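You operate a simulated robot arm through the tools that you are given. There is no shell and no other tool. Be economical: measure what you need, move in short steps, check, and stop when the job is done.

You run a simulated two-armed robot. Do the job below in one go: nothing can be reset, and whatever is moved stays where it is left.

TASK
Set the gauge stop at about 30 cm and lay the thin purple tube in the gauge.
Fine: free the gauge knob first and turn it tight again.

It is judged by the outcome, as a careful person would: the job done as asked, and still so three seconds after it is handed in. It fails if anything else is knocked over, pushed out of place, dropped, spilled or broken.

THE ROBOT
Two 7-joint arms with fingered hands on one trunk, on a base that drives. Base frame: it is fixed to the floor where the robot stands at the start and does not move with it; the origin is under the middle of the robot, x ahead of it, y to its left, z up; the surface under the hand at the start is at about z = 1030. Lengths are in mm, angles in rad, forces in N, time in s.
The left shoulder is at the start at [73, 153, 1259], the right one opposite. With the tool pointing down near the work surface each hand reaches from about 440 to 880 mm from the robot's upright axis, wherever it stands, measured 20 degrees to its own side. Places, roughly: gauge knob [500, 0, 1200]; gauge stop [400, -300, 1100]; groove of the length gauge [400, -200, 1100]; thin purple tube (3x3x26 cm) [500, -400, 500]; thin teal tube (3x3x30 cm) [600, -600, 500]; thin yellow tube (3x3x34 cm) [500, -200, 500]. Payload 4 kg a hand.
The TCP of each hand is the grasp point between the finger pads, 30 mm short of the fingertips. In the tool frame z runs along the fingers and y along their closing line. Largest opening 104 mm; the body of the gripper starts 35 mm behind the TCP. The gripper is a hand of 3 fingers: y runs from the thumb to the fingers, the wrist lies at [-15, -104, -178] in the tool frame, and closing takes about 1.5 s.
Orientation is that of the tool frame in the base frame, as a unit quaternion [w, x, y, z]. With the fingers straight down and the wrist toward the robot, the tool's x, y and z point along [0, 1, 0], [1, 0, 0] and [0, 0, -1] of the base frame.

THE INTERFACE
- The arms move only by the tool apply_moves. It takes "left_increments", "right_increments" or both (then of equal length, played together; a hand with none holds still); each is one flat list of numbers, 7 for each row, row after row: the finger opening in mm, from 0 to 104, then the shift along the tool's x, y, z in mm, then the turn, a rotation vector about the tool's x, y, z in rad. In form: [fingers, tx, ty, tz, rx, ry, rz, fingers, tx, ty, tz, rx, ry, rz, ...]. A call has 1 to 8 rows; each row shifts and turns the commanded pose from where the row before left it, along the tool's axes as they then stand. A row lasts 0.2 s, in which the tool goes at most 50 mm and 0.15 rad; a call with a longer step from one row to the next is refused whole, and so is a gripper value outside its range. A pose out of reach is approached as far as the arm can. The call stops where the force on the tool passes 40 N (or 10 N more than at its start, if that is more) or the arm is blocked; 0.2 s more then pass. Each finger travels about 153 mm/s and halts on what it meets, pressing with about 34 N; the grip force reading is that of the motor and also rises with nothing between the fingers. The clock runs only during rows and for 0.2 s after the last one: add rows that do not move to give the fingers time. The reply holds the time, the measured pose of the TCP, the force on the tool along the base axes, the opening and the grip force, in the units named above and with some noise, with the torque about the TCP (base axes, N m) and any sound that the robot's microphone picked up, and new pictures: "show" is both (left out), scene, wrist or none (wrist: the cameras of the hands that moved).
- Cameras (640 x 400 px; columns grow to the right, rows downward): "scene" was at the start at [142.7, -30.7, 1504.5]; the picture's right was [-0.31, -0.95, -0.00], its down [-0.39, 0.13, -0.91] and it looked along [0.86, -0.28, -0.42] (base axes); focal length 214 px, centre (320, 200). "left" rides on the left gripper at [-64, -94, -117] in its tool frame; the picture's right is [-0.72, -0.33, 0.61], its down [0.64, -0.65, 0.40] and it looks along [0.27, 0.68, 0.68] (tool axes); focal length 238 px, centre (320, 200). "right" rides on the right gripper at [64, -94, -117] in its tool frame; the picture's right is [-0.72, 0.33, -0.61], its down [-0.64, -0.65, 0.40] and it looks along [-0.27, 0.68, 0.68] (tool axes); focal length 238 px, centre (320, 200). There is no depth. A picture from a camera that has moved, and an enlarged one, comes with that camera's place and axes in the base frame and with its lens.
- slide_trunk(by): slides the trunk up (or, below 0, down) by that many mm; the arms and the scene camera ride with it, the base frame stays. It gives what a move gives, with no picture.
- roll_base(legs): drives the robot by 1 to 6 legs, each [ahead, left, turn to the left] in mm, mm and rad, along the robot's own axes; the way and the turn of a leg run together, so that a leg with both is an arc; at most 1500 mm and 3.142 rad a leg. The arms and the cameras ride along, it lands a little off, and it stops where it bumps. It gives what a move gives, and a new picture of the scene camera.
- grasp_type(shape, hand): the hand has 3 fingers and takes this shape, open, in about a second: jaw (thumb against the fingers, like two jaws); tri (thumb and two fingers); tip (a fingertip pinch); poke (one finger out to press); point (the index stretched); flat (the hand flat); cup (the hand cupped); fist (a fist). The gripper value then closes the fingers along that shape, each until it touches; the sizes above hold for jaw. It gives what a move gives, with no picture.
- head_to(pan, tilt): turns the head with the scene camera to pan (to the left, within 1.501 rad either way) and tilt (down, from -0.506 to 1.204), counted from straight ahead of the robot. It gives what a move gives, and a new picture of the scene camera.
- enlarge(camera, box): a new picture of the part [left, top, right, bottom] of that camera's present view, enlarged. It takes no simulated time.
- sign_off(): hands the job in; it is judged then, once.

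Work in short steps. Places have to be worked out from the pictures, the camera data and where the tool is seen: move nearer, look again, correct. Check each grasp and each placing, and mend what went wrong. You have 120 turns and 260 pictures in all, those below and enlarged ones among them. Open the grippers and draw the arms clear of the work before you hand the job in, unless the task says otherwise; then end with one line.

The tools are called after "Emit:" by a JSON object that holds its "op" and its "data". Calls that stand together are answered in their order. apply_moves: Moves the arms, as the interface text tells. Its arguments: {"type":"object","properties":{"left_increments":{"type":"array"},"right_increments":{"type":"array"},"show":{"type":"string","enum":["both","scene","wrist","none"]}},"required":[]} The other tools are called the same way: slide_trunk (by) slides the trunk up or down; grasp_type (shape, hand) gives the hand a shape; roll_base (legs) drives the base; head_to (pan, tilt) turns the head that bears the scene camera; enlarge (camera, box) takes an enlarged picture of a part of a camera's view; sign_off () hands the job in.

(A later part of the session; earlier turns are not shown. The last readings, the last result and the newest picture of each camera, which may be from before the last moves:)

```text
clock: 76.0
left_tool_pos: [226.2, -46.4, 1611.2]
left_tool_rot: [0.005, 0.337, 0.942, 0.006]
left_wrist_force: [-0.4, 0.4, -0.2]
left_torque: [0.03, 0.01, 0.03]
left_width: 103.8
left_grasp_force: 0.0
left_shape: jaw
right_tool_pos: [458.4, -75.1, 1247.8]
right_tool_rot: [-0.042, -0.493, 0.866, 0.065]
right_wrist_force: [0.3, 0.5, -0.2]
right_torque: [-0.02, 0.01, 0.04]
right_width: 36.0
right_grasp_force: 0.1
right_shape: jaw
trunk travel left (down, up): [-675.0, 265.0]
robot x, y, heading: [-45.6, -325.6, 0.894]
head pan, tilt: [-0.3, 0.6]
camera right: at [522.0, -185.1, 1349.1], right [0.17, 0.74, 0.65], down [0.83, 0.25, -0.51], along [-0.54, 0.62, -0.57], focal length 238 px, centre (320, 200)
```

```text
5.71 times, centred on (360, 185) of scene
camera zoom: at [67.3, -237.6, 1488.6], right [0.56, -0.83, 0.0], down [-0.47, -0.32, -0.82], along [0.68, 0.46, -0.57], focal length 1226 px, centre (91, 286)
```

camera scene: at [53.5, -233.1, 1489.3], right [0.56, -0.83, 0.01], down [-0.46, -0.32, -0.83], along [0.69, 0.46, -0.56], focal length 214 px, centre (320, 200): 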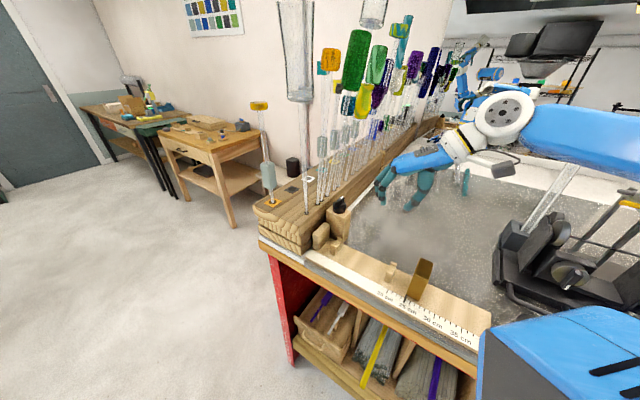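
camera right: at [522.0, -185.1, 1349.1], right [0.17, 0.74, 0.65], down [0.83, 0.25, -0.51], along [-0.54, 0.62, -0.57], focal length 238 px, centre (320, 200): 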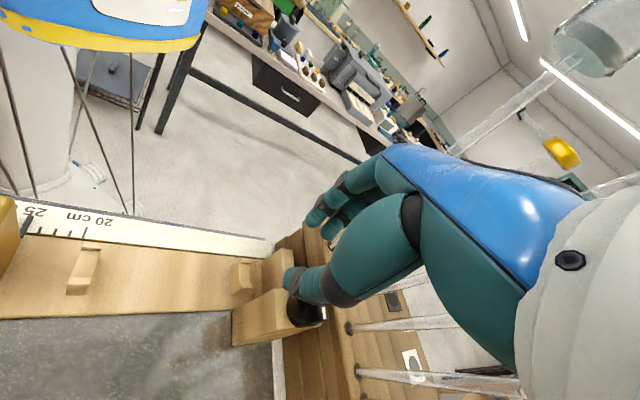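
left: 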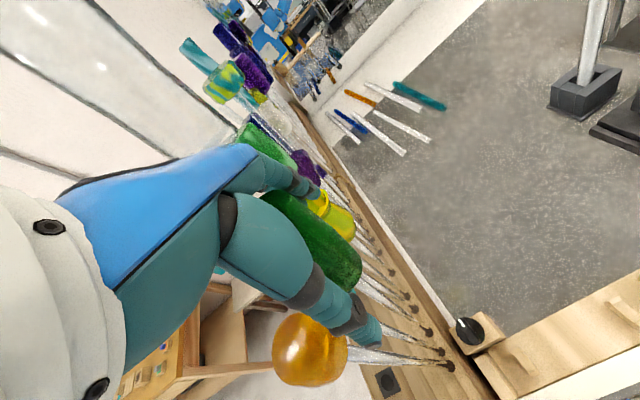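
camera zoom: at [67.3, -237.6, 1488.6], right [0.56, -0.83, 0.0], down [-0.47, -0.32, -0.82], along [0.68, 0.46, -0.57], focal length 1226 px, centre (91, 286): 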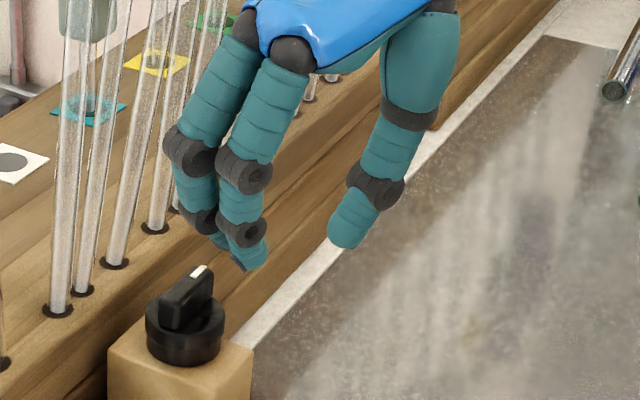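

The bar is still along +x: the fingers slipped around it (a pinch gives only ~0.4 Nm). I'll go back to a stiff sideways finger push: poke shape, yaw ≈25°, testing both directions with a better contact point.

Emit:
{"op": "apply_moves", "data": {"right_increments": [36, 0, -20, 0, 0, -0.0236, 0.147, 36, 0, 0, 0, 0, -0.0236, 0.147, 36, 0, 0, 0, 0, -0.0236, 0.147, 36, 0, 0, 0, 0, -0.0236, 0.147, 36, 0, 0, 0, 0, -0.0236, 0.147, 36, 0, 0, 0, 0, -0.0236, 0.147, 36, 0, 0, 0, 0, -0.0236, 0.147, 36, 0, 0, 0, 0, -0.0236, 0.147], "show": "none"}}

Emit:
{"op": "apply_moves", "data": {"right_increments": [36, 0, 0, 0, 0, -0.0236, 0.147, 36, 0, 0, 0, 0, -0.0236, 0.147, 36, 0, 0, 0, 0, -0.0236, 0.147, 36, 0, 0, 0, 0, -0.0236, 0.147, 36, 0, 0, 0, 0, -0.0236, 0.147, 36, 0, 0, 0, 0, -0.0236, 0.147], "show": "none"}}

Emit:
{"op": "grasp_type", "data": {"shape": "poke", "hand": "right"}}

Emit:
{"op": "apply_moves", "data": {"right_increments": [0, 0, 0, 0, 0, 0, 0], "show": "both"}}

```text
clock: 77.8
left_tool_pos: [224.2, -46.0, 1612.2]
left_tool_rot: [0.006, 0.337, 0.942, 0.007]
left_wrist_force: [-0.2, 0.3, -0.4]
left_torque: [0.01, -0.01, 0.02]
left_width: 104.0
left_grasp_force: 0.0
left_shape: jaw
right_tool_pos: [474.3, -85.1, 1245.2]
right_tool_rot: [0.007, 0.077, 0.994, 0.074]
right_wrist_force: [-0.4, -0.5, -1.0]
right_torque: [0.01, -0.02, -0.03]
right_width: 35.8
right_grasp_force: 0.1
right_shape: jaw
trunk travel left (down, up): [-675.0, 265.0]
robot x, y, heading: [-49.6, -326.1, 0.891]
head pan, tilt: [-0.3, 0.6]
```

```text
clock: 79.2
left_tool_pos: [224.0, -43.7, 1611.6]
left_tool_rot: [0.006, 0.336, 0.942, 0.005]
left_wrist_force: [-0.1, 0.3, 0.7]
left_torque: [-0.01, -0.03, -0.03]
left_width: 103.8
left_grasp_force: 0.0
left_shape: jaw
right_tool_pos: [474.6, -83.7, 1245.7]
right_tool_rot: [0.042, 0.5, 0.863, 0.065]
right_wrist_force: [-0.3, 0.0, -0.8]
right_torque: [0.0, -0.02, 0.0]
right_width: 35.8
right_grasp_force: 0.0
right_shape: jaw
trunk travel left (down, up): [-675.0, 265.0]
robot x, y, heading: [-44.1, -328.3, 0.89]
head pan, tilt: [-0.3, 0.6]
```

```text
clock: 80.1
left_tool_pos: [223.8, -45.1, 1611.2]
left_tool_rot: [0.005, 0.336, 0.942, 0.006]
left_wrist_force: [-0.5, 0.0, 0.1]
left_torque: [0.03, 0.0, 0.04]
left_width: 103.9
left_grasp_force: 0.1
left_shape: jaw
right_tool_pos: [474.2, -86.5, 1245.3]
right_tool_rot: [0.041, 0.498, 0.864, 0.064]
right_wrist_force: [-0.3, 0.5, -0.1]
right_torque: [0.03, -0.02, 0.0]
right_width: 0.0
right_grasp_force: 0.1
right_shape: poke
trunk travel left (down, up): [-675.0, 265.0]
robot x, y, heading: [-41.2, -327.0, 0.89]
head pan, tilt: [-0.3, 0.6]
```

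```text
clock: 80.5
left_tool_pos: [224.4, -45.6, 1611.4]
left_tool_rot: [0.006, 0.336, 0.942, 0.006]
left_wrist_force: [-0.5, 0.1, 0.4]
left_torque: [0.03, 0.01, -0.02]
left_width: 103.8
left_grasp_force: 0.0
left_shape: jaw
right_tool_pos: [477.2, -84.6, 1245.5]
right_tool_rot: [0.041, 0.498, 0.864, 0.063]
right_wrist_force: [0.2, 0.3, 0.1]
right_torque: [-0.01, 0.01, -0.02]
right_width: 0.0
right_grasp_force: 0.1
right_shape: poke
trunk travel left (down, up): [-675.0, 265.0]
robot x, y, heading: [-46.3, -327.2, 0.892]
head pan, tilt: [-0.3, 0.6]
camera scene: at [64.6, -237.0, 1488.7], right [0.56, -0.83, 0.0], down [-0.47, -0.32, -0.82], along [0.68, 0.46, -0.57], focal length 214 px, centre (320, 200)
camera right: at [346.1, -82.9, 1345.9], right [0.55, -0.5, 0.66], down [-0.18, -0.85, -0.49], along [0.81, 0.15, -0.56], focal length 238 px, centre (320, 200)
```

scene: 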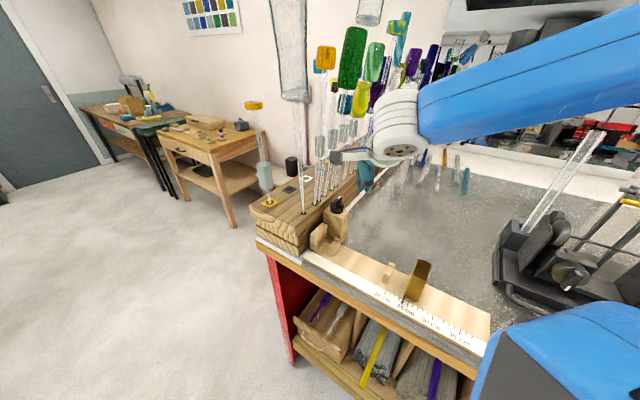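
right: 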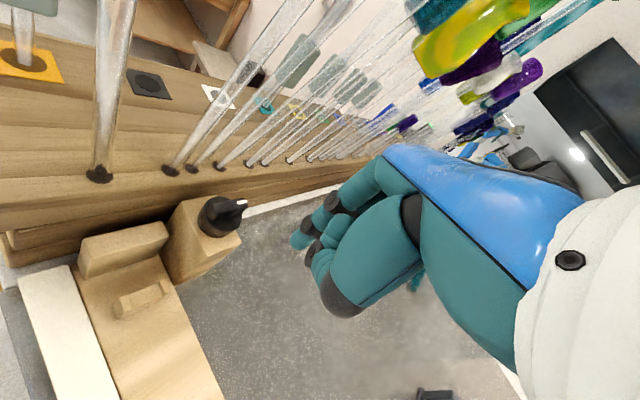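

Fingertip ≈[485,-73,1213]. I lower it beside the forward half of the bar, about [489,-40,1153], and verify.

Emit:
{"op": "apply_moves", "data": {"right_increments": [0, 9, 3.6, 20, 0, 0, 0, 0, 9, 3.6, 21, 0, 0, 0, 0, 9, 3.6, 21, 0, 0, 0, 0, 0, 0, 0, 0, 0, 0], "show": "none"}}

Emit:
{"op": "enlarge", "data": {"camera": "right", "box": [180, 150, 340, 270]}}

Emit:
{"op": "enlarge", "data": {"camera": "scene", "box": [320, 160, 400, 230]}}

```text
clock: 81.5
left_tool_pos: [224.0, -46.5, 1612.1]
left_tool_rot: [0.006, 0.337, 0.941, 0.006]
left_wrist_force: [0.3, -1.1, 0.4]
left_torque: [0.0, -0.04, 0.01]
left_width: 103.5
left_grasp_force: 0.1
left_shape: jaw
right_tool_pos: [478.1, -51.5, 1185.8]
right_tool_rot: [0.042, 0.499, 0.863, 0.065]
right_wrist_force: [0.5, -0.2, -0.6]
right_torque: [0.02, 0.02, -0.01]
right_width: 0.0
right_grasp_force: 0.1
right_shape: poke
trunk travel left (down, up): [-675.0, 265.0]
robot x, y, heading: [-40.0, -323.3, 0.893]
head pan, tilt: [-0.3, 0.6]
```

```text
3.33 times, centred on (260, 210) of right
camera zoom: at [350.2, -50.4, 1286.8], right [0.55, -0.51, 0.66], down [-0.18, -0.85, -0.5], along [0.81, 0.15, -0.56], focal length 794 px, centre (520, 167)
```

zoom: 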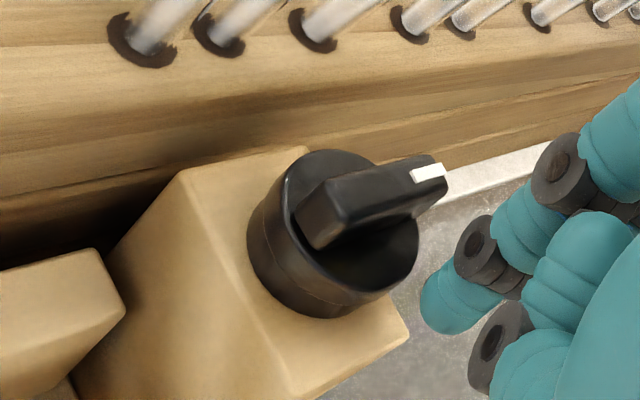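

```text
5.71 times, centred on (360, 195) of scene
camera zoom: at [64.6, -237.1, 1488.8], right [0.56, -0.83, 0.0], down [-0.47, -0.32, -0.82], along [0.68, 0.46, -0.57], focal length 1226 px, centre (91, 229)
```

zoom: 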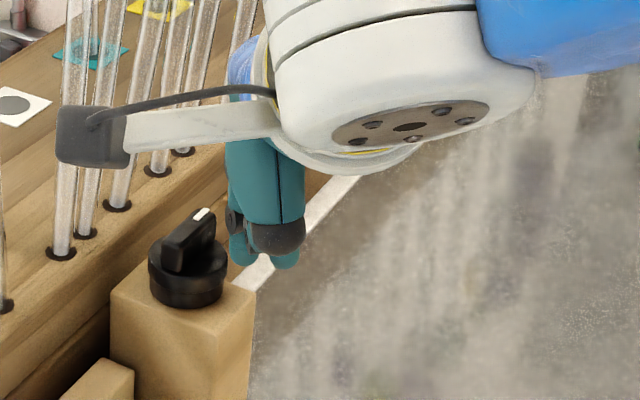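

Triangulated: fingertip ≈[471,-43,1166], bar end ≈[495,-11,1164]. I correct to [489,-37,1153], then check again.

Emit:
{"op": "apply_moves", "data": {"right_increments": [0, -1.6, 7.8, 7.8, 0, 0, 0, 0, -1.6, 7.8, 7.8, 0, 0, 0, 0, 0, 0, 0, 0, 0, 0], "show": "none"}}

Emit:
{"op": "enlarge", "data": {"camera": "right", "box": [180, 150, 340, 270]}}

Emit:
{"op": "enlarge", "data": {"camera": "scene", "box": [320, 160, 400, 230]}}

```text
clock: 82.3
left_tool_pos: [224.8, -46.2, 1612.5]
left_tool_rot: [0.006, 0.336, 0.942, 0.006]
left_wrist_force: [-1.0, -0.8, -0.3]
left_torque: [-0.01, 0.04, 0.01]
left_width: 103.8
left_grasp_force: 0.1
left_shape: jaw
right_tool_pos: [496.8, -45.5, 1171.7]
right_tool_rot: [0.042, 0.498, 0.864, 0.065]
right_wrist_force: [0.2, -0.7, -0.3]
right_torque: [-0.02, 0.01, 0.0]
right_width: 0.1
right_grasp_force: 0.1
right_shape: poke
trunk travel left (down, up): [-675.0, 265.0]
robot x, y, heading: [-45.6, -325.7, 0.891]
head pan, tilt: [-0.3, 0.6]
```

```text
3.33 times, centred on (260, 210) of right
camera zoom: at [367.6, -44.1, 1273.8], right [0.55, -0.5, 0.66], down [-0.18, -0.85, -0.5], along [0.81, 0.15, -0.56], focal length 794 px, centre (520, 167)
```

zoom: 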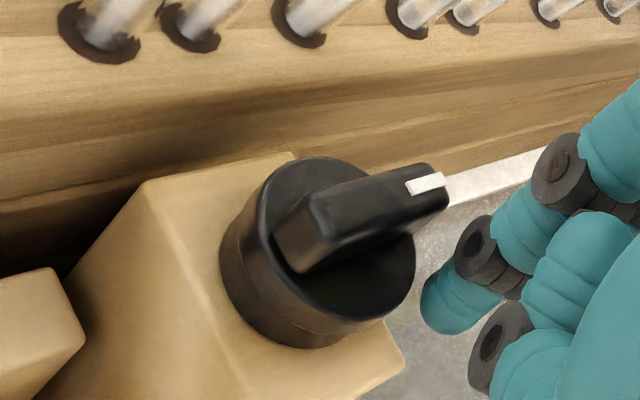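

```text
5.71 times, centred on (360, 195) of scene
camera zoom: at [64.6, -237.3, 1488.8], right [0.56, -0.83, 0.0], down [-0.47, -0.32, -0.82], along [0.68, 0.46, -0.57], focal length 1226 px, centre (91, 229)
```

zoom: 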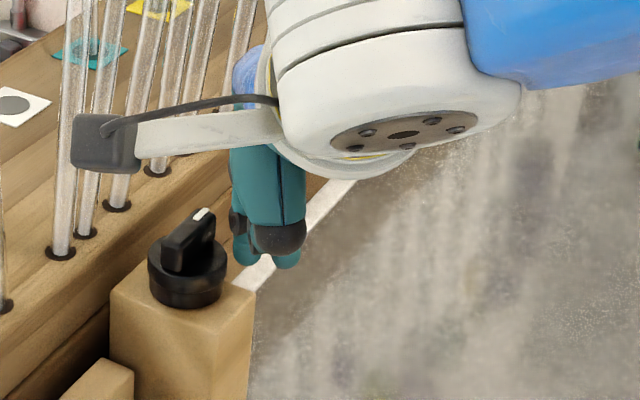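

The fingertip is at ≈[488,-37,1156], well placed. I push +y (counter-clockwise) in increments.

Emit:
{"op": "apply_moves", "data": {"right_increments": [0, 5.2, 3, 0.4, 0, 0, 0, 0, 5.2, 3, 0.4, 0, 0, 0, 0, 4, 2.4, 0.3, 0, 0, 0, 0, 4, 2.4, 0.3, 0, 0, 0, 0, 4, 2.4, 0.3, 0, 0, 0], "show": "none"}}

Emit:
{"op": "enlarge", "data": {"camera": "right", "box": [180, 150, 340, 270]}}

Emit:
{"op": "enlarge", "data": {"camera": "scene", "box": [320, 160, 400, 230]}}

```text
clock: 83.5
left_tool_pos: [231.0, -56.5, 1613.1]
left_tool_rot: [0.004, 0.336, 0.942, 0.009]
left_wrist_force: [-0.3, -0.5, 0.3]
left_torque: [-0.02, 0.02, 0.03]
left_width: 103.9
left_grasp_force: 0.1
left_shape: jaw
right_tool_pos: [503.3, -29.7, 1171.0]
right_tool_rot: [0.041, 0.5, 0.862, 0.064]
right_wrist_force: [13.0, -28.6, -0.7]
right_torque: [-0.54, -0.3, 0.17]
right_width: 0.0
right_grasp_force: 0.0
right_shape: poke
trunk travel left (down, up): [-675.0, 265.0]
robot x, y, heading: [-47.3, -326.2, 0.892]
head pan, tilt: [-0.3, 0.6]
```

```text
3.33 times, centred on (260, 210) of right
camera zoom: at [374.7, -27.4, 1272.3], right [0.55, -0.51, 0.66], down [-0.19, -0.85, -0.49], along [0.81, 0.15, -0.56], focal length 794 px, centre (520, 167)
```

zoom: 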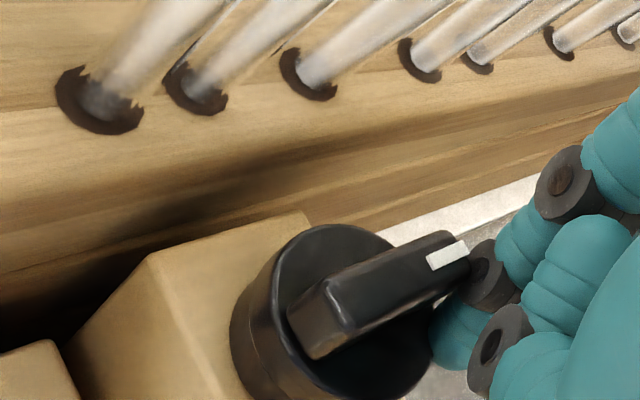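

```text
5.71 times, centred on (360, 195) of scene
camera zoom: at [75.0, -251.8, 1488.8], right [0.56, -0.83, -0.01], down [-0.48, -0.31, -0.82], along [0.68, 0.46, -0.57], focal length 1226 px, centre (91, 229)
```

zoom: 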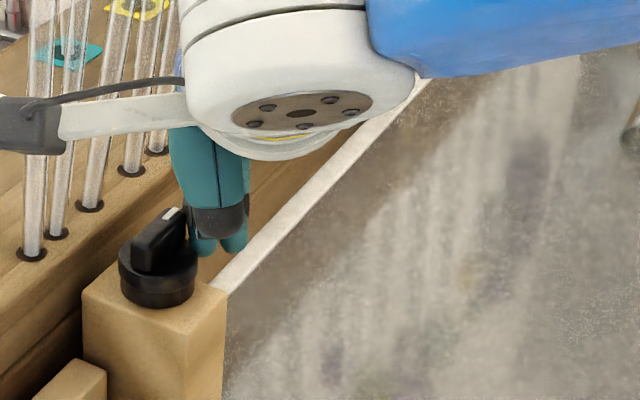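

31 N, not turning yet. I push further, letting the allowed force rise.

Emit:
{"op": "apply_moves", "data": {"right_increments": [0, 3.5, 3, 0.4, 0, 0, 0, 0, 3.5, 2, 0.4, 0, 0, 0, 0, 3.5, 2, 0.4, 0, 0, 0], "show": "none"}}

Emit:
{"op": "apply_moves", "data": {"right_increments": [0, 3.5, 2, 0.4, 0, 0, 0, 0, 3.5, 2, 0.4, 0, 0, 0, 0, 3.5, 2, 0.4, 0, 0, 0], "show": "none"}}

Emit:
{"op": "enlarge", "data": {"camera": "right", "box": [180, 150, 340, 270]}}

Emit:
{"op": "enlarge", "data": {"camera": "scene", "box": [310, 160, 390, 230]}}

```text
clock: 84.0
left_tool_pos: [218.0, -36.1, 1612.5]
left_tool_rot: [0.01, 0.336, 0.942, 0.004]
left_wrist_force: [-0.2, 0.2, 0.0]
left_torque: [0.0, -0.01, 0.04]
left_width: 103.7
left_grasp_force: 0.0
left_shape: jaw
right_tool_pos: [498.3, -12.8, 1171.5]
right_tool_rot: [0.052, 0.504, 0.86, 0.06]
right_wrist_force: [6.1, 1.2, 0.3]
right_torque: [-0.05, -0.12, -0.06]
right_width: 0.1
right_grasp_force: 0.0
right_shape: poke
trunk travel left (down, up): [-675.0, 265.0]
robot x, y, heading: [-48.6, -330.8, 0.895]
head pan, tilt: [-0.3, 0.6]
stopped in row 2 (right hand): the force on the tool passed its limit at 44 N (the readings are from after the stop); the commanded pose is now the measured one
```

```text
clock: 84.8
left_tool_pos: [220.3, -40.2, 1612.7]
left_tool_rot: [0.008, 0.336, 0.942, 0.004]
left_wrist_force: [0.2, 0.1, -0.1]
left_torque: [-0.04, -0.02, 0.01]
left_width: 103.7
left_grasp_force: 0.0
left_shape: jaw
right_tool_pos: [498.3, -6.2, 1172.6]
right_tool_rot: [0.048, 0.503, 0.861, 0.061]
right_wrist_force: [1.1, -0.9, -0.2]
right_torque: [-0.01, -0.05, 0.0]
right_width: 0.0
right_grasp_force: 0.1
right_shape: poke
right hand out of reach, approached as far as the arm can: row 3
trunk travel left (down, up): [-675.0, 265.0]
robot x, y, heading: [-47.6, -325.3, 0.891]
head pan, tilt: [-0.3, 0.6]
```

```text
3.33 times, centred on (260, 210) of right
camera zoom: at [368.2, -1.7, 1272.2], right [0.54, -0.5, 0.67], down [-0.19, -0.85, -0.48], along [0.82, 0.14, -0.56], focal length 794 px, centre (520, 167)
```

zoom: 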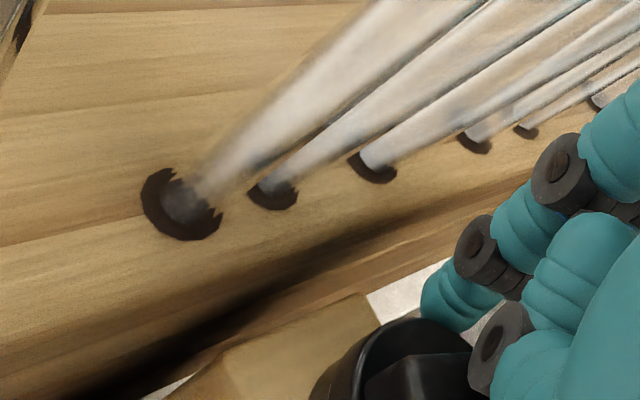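

```text
5.71 times, centred on (350, 195) of scene
camera zoom: at [69.0, -239.3, 1488.5], right [0.56, -0.83, 0.0], down [-0.47, -0.31, -0.82], along [0.68, 0.46, -0.57], focal length 1226 px, centre (149, 229)
```

zoom: 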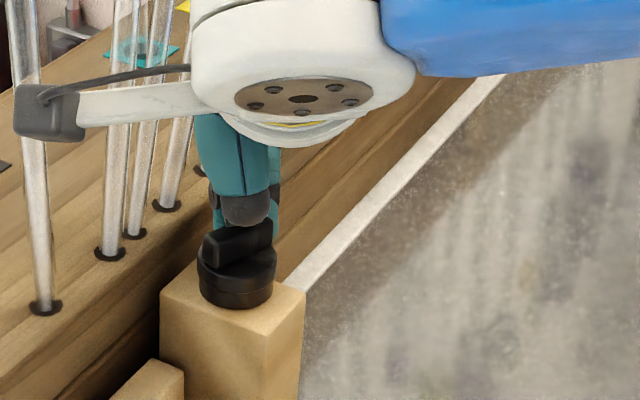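

The bar has swung. I raise the finger straight up and look.

Emit:
{"op": "apply_moves", "data": {"right_increments": [0, 0, 4.5, -30, 0, 0, 0, 0, 0, 4.5, -30, 0, 0, 0, 0, -35, -20, 0, 0, 0, 0, 0, 0, 0, 0, 0, 0, 0], "show": "none"}}

Emit:
{"op": "enlarge", "data": {"camera": "right", "box": [180, 130, 340, 270]}}

Emit:
{"op": "enlarge", "data": {"camera": "scene", "box": [310, 160, 390, 230]}}

```text
clock: 85.8
left_tool_pos: [218.2, -40.0, 1612.7]
left_tool_rot: [0.008, 0.336, 0.942, 0.005]
left_wrist_force: [-0.1, 0.0, -0.8]
left_torque: [-0.01, 0.01, -0.02]
left_width: 103.8
left_grasp_force: 0.1
left_shape: jaw
right_tool_pos: [495.6, -44.6, 1231.4]
right_tool_rot: [0.051, 0.503, 0.861, 0.06]
right_wrist_force: [-0.9, -0.1, -0.4]
right_torque: [0.02, 0.01, 0.01]
right_width: 0.1
right_grasp_force: 0.1
right_shape: poke
trunk travel left (down, up): [-675.0, 265.0]
robot x, y, heading: [-44.1, -324.4, 0.895]
head pan, tilt: [-0.3, 0.6]
```

```text
2.86 times, centred on (260, 200) of right
camera zoom: at [364.6, -40.0, 1331.6], right [0.54, -0.5, 0.67], down [-0.19, -0.85, -0.48], along [0.82, 0.14, -0.56], focal length 681 px, centre (491, 200)
```

zoom: 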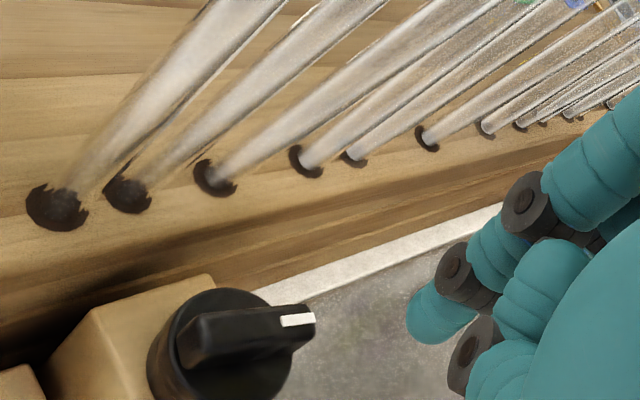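

```text
5.71 times, centred on (350, 195) of scene
camera zoom: at [65.6, -238.2, 1488.7], right [0.56, -0.83, 0.0], down [-0.47, -0.31, -0.82], along [0.68, 0.46, -0.57], focal length 1226 px, centre (149, 229)
```

zoom: 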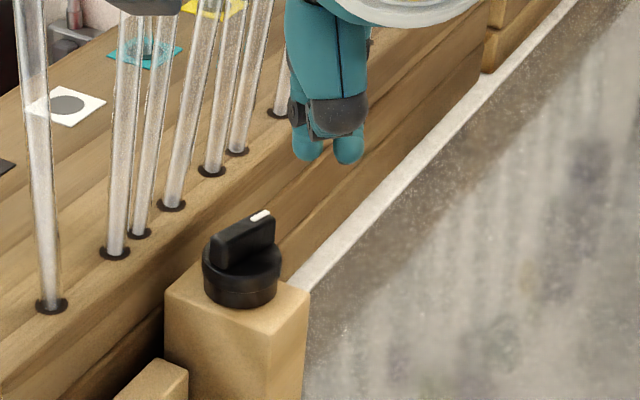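

The bar now points ~14° clockwise: it resists counter-clockwise (its tight end) but moves clockwise. So clockwise frees it. I switch to a pinch again at yaw ≈76° and will turn clockwise, which the arm can do easily.

Emit:
{"op": "apply_moves", "data": {"right_increments": [0, -26, -15, 0, 0, 0, 0, 0, 0, 0, 0, 0, 0, 0], "show": "none"}}

Emit:
{"op": "grasp_type", "data": {"shape": "jaw", "hand": "right"}}

Emit:
{"op": "apply_moves", "data": {"right_increments": [34, 0, 0, 0, 0, 0.02, -0.132, 34, 0, 0, 0, 0, 0.02, -0.132, 34, 0, 0, 0, 0, 0.02, -0.132, 34, 0, 0, 0, 0, 0.02, -0.132, 34, 0, 0, 0, 0, 0.02, -0.132, 30, 0, 0, 0, 0, 0.02, -0.132, 30, 0, 0, 0, 0, 0, 0], "show": "none"}}

Emit:
{"op": "enlarge", "data": {"camera": "scene", "box": [310, 150, 400, 230]}}

```text
clock: 86.4
left_tool_pos: [220.1, -43.4, 1612.1]
left_tool_rot: [0.008, 0.337, 0.942, 0.006]
left_wrist_force: [-0.1, -0.9, 0.2]
left_torque: [0.01, 0.0, 0.02]
left_width: 103.5
left_grasp_force: 0.1
left_shape: jaw
right_tool_pos: [496.8, -78.5, 1230.1]
right_tool_rot: [0.048, 0.503, 0.861, 0.06]
right_wrist_force: [0.1, 0.2, 0.0]
right_torque: [0.04, 0.03, -0.03]
right_width: 0.0
right_grasp_force: 0.1
right_shape: poke
trunk travel left (down, up): [-675.0, 265.0]
robot x, y, heading: [-47.3, -328.0, 0.887]
head pan, tilt: [-0.3, 0.6]
```

```text
clock: 87.3
left_tool_pos: [221.0, -40.1, 1611.4]
left_tool_rot: [0.007, 0.336, 0.942, 0.004]
left_wrist_force: [0.1, 0.5, -0.3]
left_torque: [0.02, 0.03, 0.0]
left_width: 103.7
left_grasp_force: 0.1
left_shape: jaw
right_tool_pos: [496.6, -76.0, 1228.6]
right_tool_rot: [0.049, 0.504, 0.86, 0.06]
right_wrist_force: [0.3, 0.2, 0.6]
right_torque: [0.0, -0.01, 0.0]
right_width: 103.9
right_grasp_force: 0.2
right_shape: jaw
trunk travel left (down, up): [-675.0, 265.0]
robot x, y, heading: [-43.9, -328.2, 0.886]
head pan, tilt: [-0.3, 0.6]
```

```text
clock: 88.9
left_tool_pos: [218.9, -39.9, 1611.9]
left_tool_rot: [0.008, 0.337, 0.942, 0.003]
left_wrist_force: [-0.3, -0.2, -0.2]
left_torque: [-0.01, 0.02, 0.01]
left_width: 103.9
left_grasp_force: 0.1
left_shape: jaw
right_tool_pos: [496.5, -75.1, 1228.8]
right_tool_rot: [0.018, 0.128, 0.989, 0.067]
right_wrist_force: [-0.3, -0.4, 0.2]
right_torque: [0.03, -0.01, 0.02]
right_width: 30.3
right_grasp_force: 0.1
right_shape: jaw
trunk travel left (down, up): [-675.0, 265.0]
robot x, y, heading: [-46.4, -326.2, 0.89]
head pan, tilt: [-0.3, 0.6]
```

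```text
5.00 times, centred on (355, 190) of scene
camera zoom: at [65.5, -237.6, 1488.7], right [0.56, -0.83, 0.0], down [-0.47, -0.31, -0.82], along [0.68, 0.46, -0.57], focal length 1072 px, centre (145, 250)
```

zoom: 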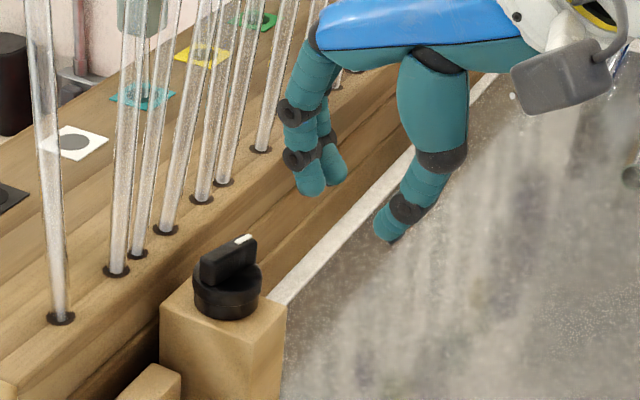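

Yaw 75° matches the bar. I move over it (Δ≈[-23,+58,-12]) and check.

Emit:
{"op": "apply_moves", "data": {"right_increments": [30, 12.5, 16.1, 6, 0, 0, 0, 30, 12.5, 16.1, 6, 0, 0, 0, 30, 12.5, 16.1, 6, 0, 0, 0, 30, 0, 0, 0, 0, 0, 0], "show": "none"}}

Emit:
{"op": "enlarge", "data": {"camera": "scene", "box": [310, 150, 400, 230]}}

Emit:
{"op": "enlarge", "data": {"camera": "right", "box": [180, 150, 400, 330]}}

```text
clock: 89.9
left_tool_pos: [217.3, -40.8, 1612.0]
left_tool_rot: [0.008, 0.336, 0.942, 0.005]
left_wrist_force: [-0.1, 0.2, 0.3]
left_torque: [-0.01, 0.02, 0.02]
left_width: 104.0
left_grasp_force: 0.0
left_shape: jaw
right_tool_pos: [472.5, -17.2, 1215.9]
right_tool_rot: [0.019, 0.127, 0.99, 0.067]
right_wrist_force: [-1.1, 0.9, -0.1]
right_torque: [-0.04, 0.01, 0.01]
right_width: 30.2
right_grasp_force: 0.1
right_shape: jaw
trunk travel left (down, up): [-675.0, 265.0]
robot x, y, heading: [-45.0, -326.1, 0.891]
head pan, tilt: [-0.3, 0.6]
```

```text
5.00 times, centred on (355, 190) of scene
camera zoom: at [64.7, -237.5, 1488.8], right [0.56, -0.83, 0.0], down [-0.47, -0.32, -0.82], along [0.68, 0.46, -0.57], focal length 1072 px, centre (145, 250)
```

zoom: 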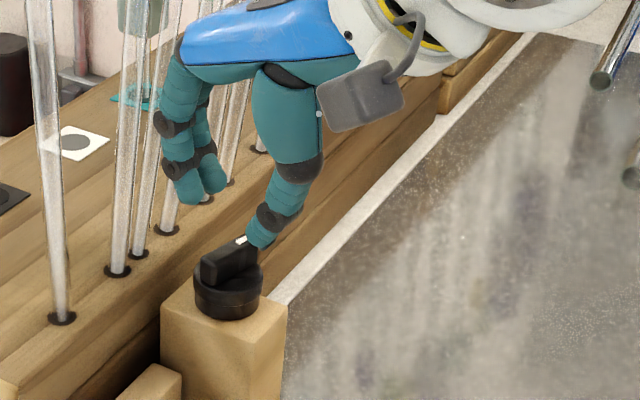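

```text
2.22 times, centred on (290, 240) of right
camera zoom: at [380.3, -104.8, 1318.2], right [0.74, 0.05, 0.67], down [0.48, -0.74, -0.48], along [0.47, 0.67, -0.57], focal length 530 px, centre (387, 111)
```

zoom: 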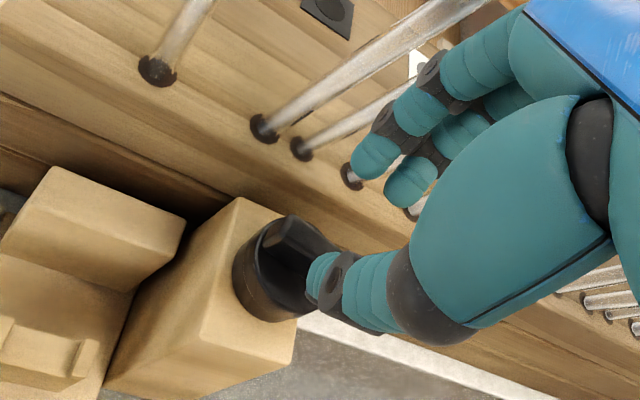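

Aligned. Descend 36 mm and close.

Emit:
{"op": "apply_moves", "data": {"right_increments": [30, 0, -1.7, 12, 0, 0, 0, 30, 0, -1.7, 12, 0, 0, 0, 30, 0, -1.7, 12, 0, 0, 0, 0, 0, 0, 0, 0, 0, 0, 0, 0, 0, 0, 0, 0, 0, 0, 0, 0, 0, 0, 0, 0], "show": "none"}}

Emit:
{"op": "enlarge", "data": {"camera": "scene", "box": [310, 150, 400, 230]}}

```text
clock: 91.3
left_tool_pos: [215.3, -39.6, 1612.4]
left_tool_rot: [0.009, 0.336, 0.942, 0.005]
left_wrist_force: [-0.7, 0.6, 0.1]
left_torque: [0.01, -0.01, -0.01]
left_width: 103.7
left_grasp_force: 0.0
left_shape: jaw
right_tool_pos: [471.6, -14.7, 1180.3]
right_tool_rot: [0.019, 0.128, 0.989, 0.066]
right_wrist_force: [-2.5, 1.9, 2.3]
right_torque: [-0.3, 0.08, -0.1]
right_width: 12.6
right_grasp_force: 34.2
right_shape: jaw
trunk travel left (down, up): [-675.0, 265.0]
robot x, y, heading: [-45.1, -325.5, 0.889]
head pan, tilt: [-0.3, 0.6]
```

```text
5.00 times, centred on (355, 190) of scene
camera zoom: at [63.1, -236.3, 1488.8], right [0.56, -0.83, 0.0], down [-0.47, -0.32, -0.82], along [0.68, 0.46, -0.57], focal length 1072 px, centre (145, 250)
```

zoom: 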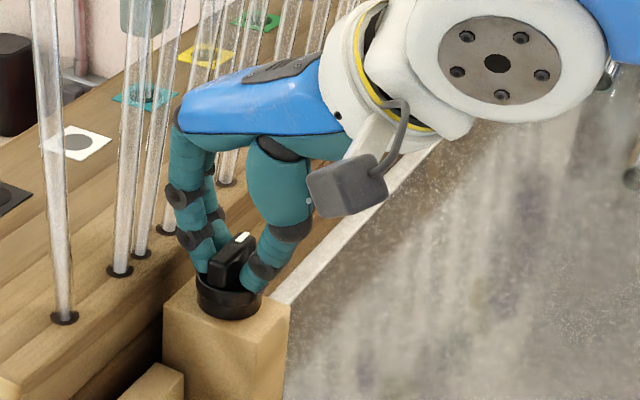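

Pinched (12.6 mm). Now I turn clockwise 0.6 rad about the knob axis.

Emit:
{"op": "apply_moves", "data": {"right_increments": [0, 0.5, 0.5, 0, 0.002, -0.0164, 0.119, 0, 0.5, 0.5, 0, 0.002, -0.0164, 0.119, 0, 0.5, 0.5, 0, 0.002, -0.0164, 0.119, 0, 0.5, 0.5, 0, 0.002, -0.0164, 0.119, 0, 0.5, 0.5, 0, 0.002, -0.0164, 0.119, 0, 0, 0, 0, 0, 0, 0], "show": "none"}}

Emit:
{"op": "enlarge", "data": {"camera": "scene", "box": [310, 150, 400, 230]}}

Emit:
{"op": "enlarge", "data": {"camera": "right", "box": [180, 150, 400, 330]}}

```text
clock: 92.7
left_tool_pos: [215.8, -37.5, 1611.3]
left_tool_rot: [0.009, 0.337, 0.942, 0.004]
left_wrist_force: [0.6, -0.1, -0.1]
left_torque: [-0.01, -0.02, 0.02]
left_width: 103.5
left_grasp_force: 0.0
left_shape: jaw
right_tool_pos: [470.4, -11.3, 1181.2]
right_tool_rot: [0.037, 0.415, 0.907, 0.058]
right_wrist_force: [-0.1, 8.6, 1.5]
right_torque: [-0.06, 0.16, 0.05]
right_width: 12.1
right_grasp_force: 34.0
right_shape: jaw
trunk travel left (down, up): [-675.0, 265.0]
robot x, y, heading: [-45.9, -321.3, 0.891]
head pan, tilt: [-0.3, 0.6]
```

```text
5.00 times, centred on (355, 190) of scene
camera zoom: at [64.2, -233.1, 1488.5], right [0.56, -0.83, 0.0], down [-0.47, -0.32, -0.82], along [0.68, 0.46, -0.57], focal length 1072 px, centre (145, 250)
```

zoom: 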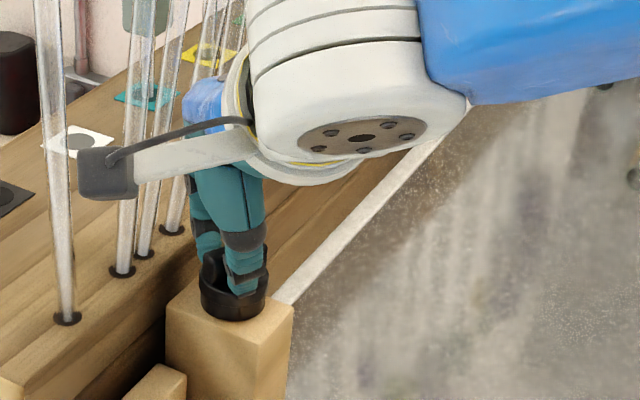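

```text
2.22 times, centred on (290, 240) of right
camera zoom: at [344.6, -31.0, 1282.2], right [0.64, -0.38, 0.67], down [-0.02, -0.88, -0.48], along [0.77, 0.29, -0.57], focal length 530 px, centre (387, 111)
```

zoom: 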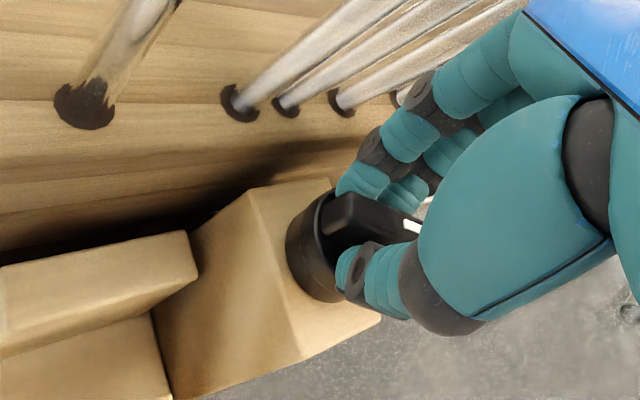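

The bar turned with the hand, easily. I continue clockwise another 0.36 rad, then release and lift.

Emit:
{"op": "apply_moves", "data": {"right_increments": [0, 0.5, 0.5, 0, 0.002, -0.0164, 0.119, 0, 0.5, 0.5, 0, 0.002, -0.0164, 0.119, 0, 0.5, 0.5, 0, 0.002, -0.0164, 0.119, 0, 0, 0, 0, 0, 0, 0, 40, 0, 0, 0, 0, 0, 0, 40, 0, 0, 0, 0, 0, 0, 36, 0, 5, -35, 0, 0, 0, 36, 0, 5, -35, 0, 0, 0], "show": "wrist"}}

Emit:
{"op": "enlarge", "data": {"camera": "scene", "box": [310, 150, 400, 230]}}

```text
clock: 94.5
left_tool_pos: [208.1, -32.0, 1611.6]
left_tool_rot: [0.013, 0.336, 0.942, 0.004]
left_wrist_force: [0.1, -0.1, 0.9]
left_torque: [-0.03, -0.02, 0.0]
left_width: 103.8
left_grasp_force: 0.1
left_shape: jaw
right_tool_pos: [468.3, -19.3, 1256.3]
right_tool_rot: [0.051, 0.571, 0.818, 0.052]
right_wrist_force: [-1.3, -0.6, 0.4]
right_torque: [-0.03, -0.01, -0.05]
right_width: 36.3
right_grasp_force: 0.0
right_shape: jaw
right hand out of reach, approached as far as the arm can: row 3
trunk travel left (down, up): [-675.0, 265.0]
robot x, y, heading: [-46.6, -328.4, 0.886]
head pan, tilt: [-0.3, 0.6]
camera right: at [341.6, 6.5, 1358.1], right [0.46, -0.58, 0.67], down [-0.33, -0.82, -0.48], along [0.82, 0.0, -0.57], focal length 238 px, centre (320, 200)
```

right: 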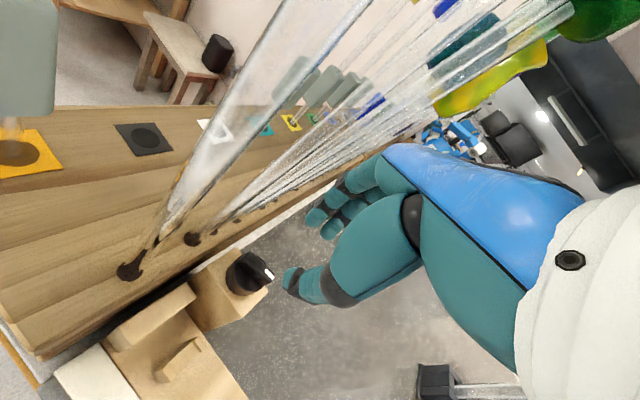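

```text
5.00 times, centred on (355, 190) of scene
camera zoom: at [56.0, -229.6, 1488.9], right [0.56, -0.83, 0.01], down [-0.47, -0.32, -0.83], along [0.69, 0.46, -0.56], focal length 1072 px, centre (145, 250)
```

zoom: 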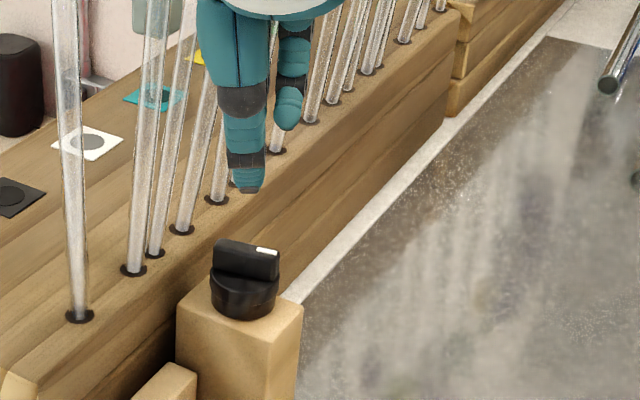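

The knob now points ~55° clockwise of its start. I retract and reposition the base to work on the stop: back off, turn to heading 0, shift left.

Emit:
{"op": "apply_moves", "data": {"right_increments": [36, -20, -20, -10, 0, 0, 0, 60, -20, -20, -10, 0, 0, 0, 60, 0, 0, 0, 0, 0, 0], "show": "none"}}

Emit:
{"op": "roll_base", "data": {"legs": [[-94, 117, 0], [0, 0, -0.89], [70, 210, 0]]}}

Emit:
{"op": "head_to", "data": {"pan": -0.4, "tilt": 0.75}}

```text
clock: 95.3
left_tool_pos: [212.2, -35.6, 1612.2]
left_tool_rot: [0.01, 0.336, 0.942, 0.003]
left_wrist_force: [-0.7, 1.5, 0.1]
left_torque: [-0.03, -0.03, -0.03]
left_width: 103.8
left_grasp_force: 0.0
left_shape: jaw
right_tool_pos: [445.0, -72.5, 1270.4]
right_tool_rot: [0.049, 0.57, 0.818, 0.051]
right_wrist_force: [-0.1, 0.0, -0.9]
right_torque: [0.0, -0.03, -0.01]
right_width: 59.6
right_grasp_force: 0.0
right_shape: jaw
trunk travel left (down, up): [-675.0, 265.0]
robot x, y, heading: [-44.7, -330.7, 0.891]
head pan, tilt: [-0.3, 0.6]
```

```text
clock: 100.3
left_tool_pos: [262.4, -149.9, 1612.5]
left_tool_rot: [0.008, 0.712, 0.702, 0.004]
left_wrist_force: [0.3, -0.9, 0.4]
left_torque: [0.02, -0.02, 0.02]
left_width: 103.7
left_grasp_force: 0.0
left_shape: jaw
right_tool_pos: [380.3, -350.8, 1269.5]
right_tool_rot: [0.063, 0.869, 0.489, 0.028]
right_wrist_force: [-0.7, -0.5, -0.6]
right_torque: [0.01, 0.0, 0.02]
right_width: 59.6
right_grasp_force: 0.1
right_shape: jaw
trunk travel left (down, up): [-675.0, 265.0]
robot x, y, heading: [-127.4, -115.1, -0.005]
head pan, tilt: [-0.3, 0.6]
camera scene: at [13.1, -153.9, 1488.6], right [-0.3, -0.95, -0.01], down [-0.54, 0.18, -0.82], along [0.79, -0.24, -0.57], focal length 214 px, centre (320, 200)
```

scene: 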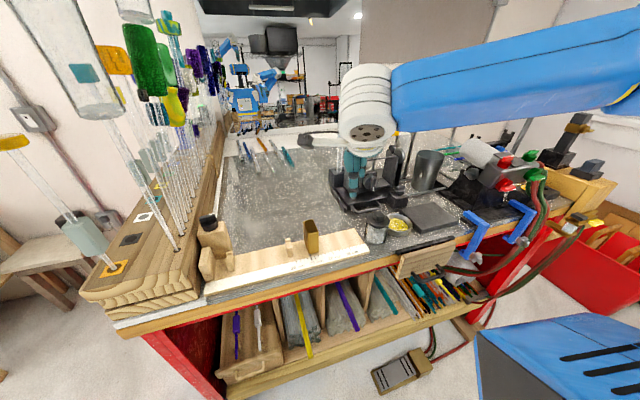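

```text
clock: 101.0
left_tool_pos: [261.6, -147.0, 1612.2]
left_tool_rot: [0.009, 0.712, 0.703, 0.003]
left_wrist_force: [0.0, -0.4, -0.1]
left_torque: [0.0, -0.01, 0.02]
left_width: 103.8
left_grasp_force: 0.0
left_shape: jaw
right_tool_pos: [379.7, -346.8, 1269.5]
right_tool_rot: [0.065, 0.869, 0.489, 0.027]
right_wrist_force: [0.1, -0.4, 0.3]
right_torque: [-0.01, 0.03, -0.01]
right_width: 59.7
right_grasp_force: 0.0
right_shape: jaw
trunk travel left (down, up): [-675.0, 265.0]
robot x, y, heading: [-123.2, -117.3, 0.0]
head pan, tilt: [-0.4, 0.75]
camera scene: at [5.8, -156.6, 1475.8], right [-0.39, -0.92, -0.01], down [-0.63, 0.27, -0.73], along [0.67, -0.28, -0.68], focal length 214 px, centre (320, 200)
```

scene: 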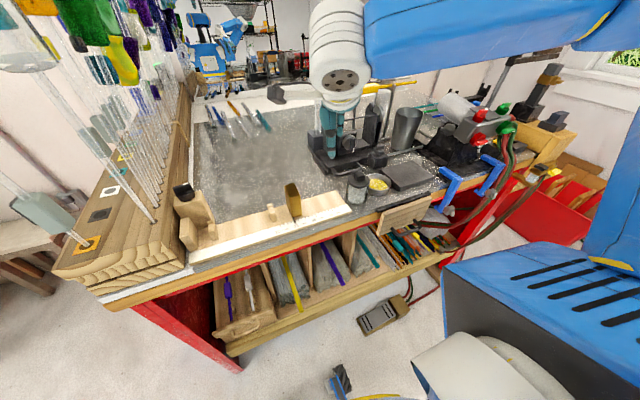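

I zoom on the gauge for the stop's geometry.

Emit:
{"op": "enlarge", "data": {"camera": "scene", "box": [170, 175, 370, 275]}}

Emit:
{"op": "enlarge", "data": {"camera": "scene", "box": [250, 170, 350, 240]}}

```text
3.20 times, centred on (270, 225) of scene
camera zoom: at [5.8, -156.6, 1475.8], right [-0.39, -0.92, -0.01], down [-0.63, 0.27, -0.73], along [0.67, -0.28, -0.68], focal length 686 px, centre (480, 120)
```

zoom: 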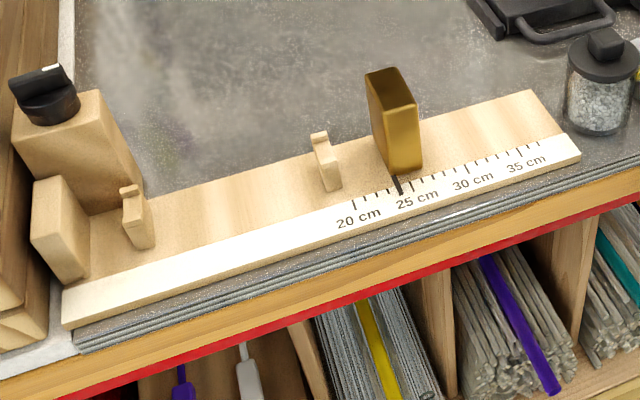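

```text
5.71 times, centred on (300, 205) of scene
camera zoom: at [5.8, -156.6, 1475.8], right [-0.39, -0.92, -0.01], down [-0.63, 0.27, -0.73], along [0.67, -0.28, -0.68], focal length 1226 px, centre (434, 171)
```

zoom: 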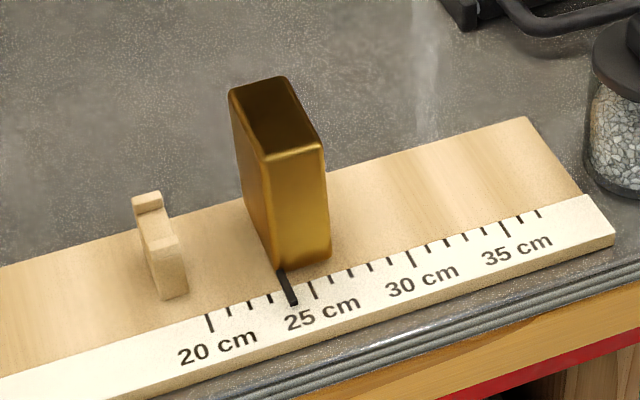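

Stop block: ~45 (x) × 27 (y) × 78 high, centre ≈[413,-250], top ≈1128, pointer at 24 cm. I set the hand straight at yaw 0 and go above the block, closing line along x.

Emit:
{"op": "apply_moves", "data": {"right_increments": [80, 0, 0, 0, 0.14, 0, 0, 80, 0, 0, 0, 0, 0, -0.135, 80, 0, 0, 0, 0, 0, -0.135, 80, 0, 0, 0, 0, 0, -0.135, 80, 0, 0, 0, 0, 0, -0.135, 80, 45, 16, 0, 0, 0, 0, 80, 47, 17, 30, 0, 0, 0, 80, 0, 0, 35, 0, 0, 0], "show": "both"}}

Emit:
{"op": "enlarge", "data": {"camera": "scene", "box": [230, 130, 370, 240]}}

```text
refused: row 7 steps farther than a row can; nothing moved
```

```text
3.64 times, centred on (300, 185) of scene
camera zoom: at [5.8, -156.6, 1475.8], right [-0.39, -0.92, -0.01], down [-0.63, 0.27, -0.73], along [0.67, -0.28, -0.68], focal length 780 px, centre (393, 254)
```

zoom: 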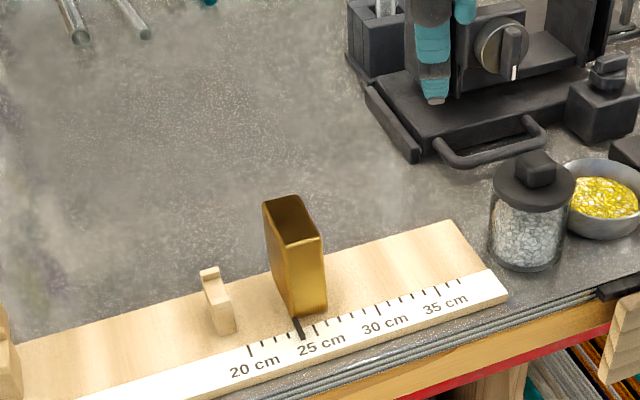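

Step was too long; I split it.

Emit:
{"op": "apply_moves", "data": {"right_increments": [80, 0, 0, 0, 0.14, 0, 0, 80, 0, 0, 0, 0, 0, -0.135, 80, 0, 0, 0, 0, 0, -0.135, 80, 0, 0, 0, 0, 0, -0.135, 80, 0, 0, 0, 0, 0, -0.135, 80, 45, 16, 0, 0, 0, 0, 80, 45, 17, 0, 0, 0, 0, 80, 5, 0, 40, 0, 0, 0], "show": "wrist"}}

Emit:
{"op": "enlarge", "data": {"camera": "scene", "box": [230, 130, 370, 240]}}

```text
clock: 102.8
left_tool_pos: [266.3, -142.4, 1611.3]
left_tool_rot: [0.009, 0.712, 0.703, 0.001]
left_wrist_force: [-0.2, 0.2, 0.5]
left_torque: [0.03, 0.01, 0.03]
left_width: 103.7
left_grasp_force: 0.1
left_shape: jaw
right_tool_pos: [417.1, -253.9, 1245.7]
right_tool_rot: [0.002, 0.711, 0.703, -0.009]
right_wrist_force: [0.3, -0.6, -0.3]
right_torque: [0.03, 0.03, 0.03]
right_width: 79.8
right_grasp_force: 0.0
right_shape: jaw
right hand out of reach, approached as far as the arm can: row 8
trunk travel left (down, up): [-675.0, 265.0]
robot x, y, heading: [-124.6, -117.3, -0.005]
head pan, tilt: [-0.4, 0.75]
camera right: at [324.2, -187.0, 1363.3], right [0.33, -0.71, 0.62], down [-0.66, -0.64, -0.39], along [0.67, -0.29, -0.68], focal length 238 px, centre (320, 200)
```

right: 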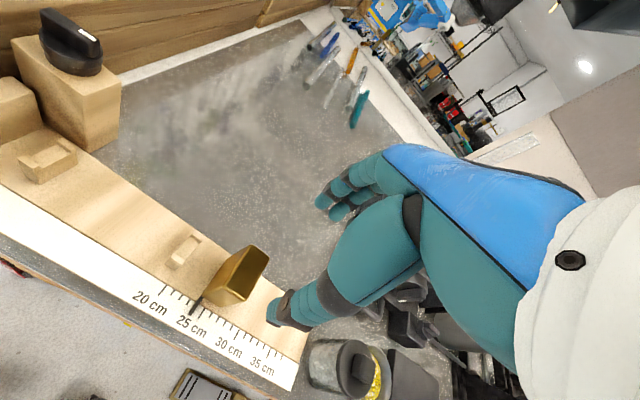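

```text
3.64 times, centred on (300, 185) of scene
camera zoom: at [10.4, -151.8, 1475.5], right [-0.39, -0.92, 0.0], down [-0.63, 0.27, -0.73], along [0.67, -0.29, -0.69], focal length 780 px, centre (393, 254)
```

zoom: 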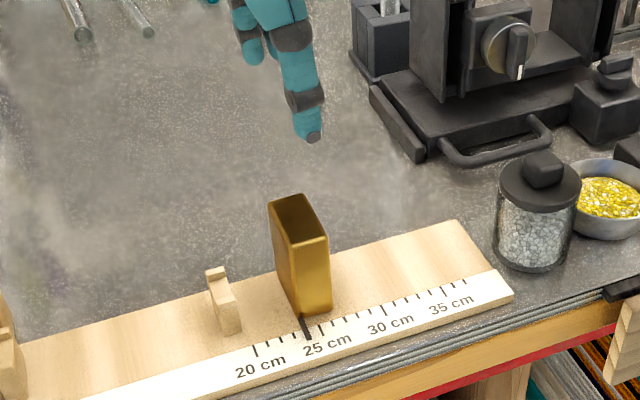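

I check the thumb and finger placement while descending further.

Emit:
{"op": "apply_moves", "data": {"right_increments": [80, 0, 0, 25, 0, 0, 0, 80, 0, 0, 25, 0, 0, 0, 80, 0, 0, 0, 0, 0, 0], "show": "wrist"}}

Emit:
{"op": "enlarge", "data": {"camera": "scene", "box": [230, 130, 370, 240]}}

```text
clock: 103.6
left_tool_pos: [263.8, -135.4, 1611.2]
left_tool_rot: [0.011, 0.711, 0.703, 0.0]
left_wrist_force: [-0.7, 0.4, 0.3]
left_torque: [0.0, -0.02, 0.01]
left_width: 103.7
left_grasp_force: 0.0
left_shape: jaw
right_tool_pos: [412.9, -252.4, 1199.4]
right_tool_rot: [0.004, 0.709, 0.705, -0.009]
right_wrist_force: [-0.3, -0.5, 0.3]
right_torque: [0.04, 0.03, 0.02]
right_width: 79.8
right_grasp_force: 0.0
right_shape: jaw
trunk travel left (down, up): [-675.0, 265.0]
robot x, y, heading: [-126.3, -111.4, -0.003]
head pan, tilt: [-0.4, 0.75]
camera right: at [318.6, -184.0, 1315.2], right [0.33, -0.71, 0.62], down [-0.66, -0.64, -0.39], along [0.68, -0.28, -0.68], focal length 238 px, centre (320, 200)
```

right: 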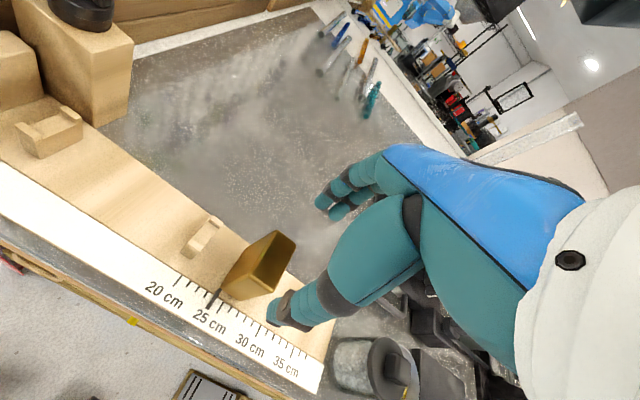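

```text
3.64 times, centred on (300, 185) of scene
camera zoom: at [7.1, -147.0, 1475.9], right [-0.39, -0.92, 0.0], down [-0.63, 0.27, -0.73], along [0.67, -0.29, -0.68], focal length 780 px, centre (393, 254)
```

zoom: 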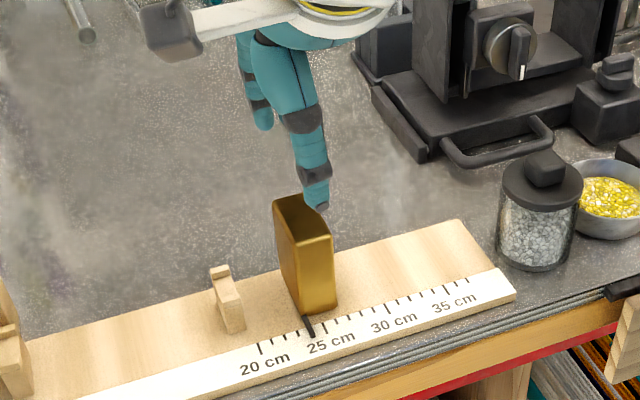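

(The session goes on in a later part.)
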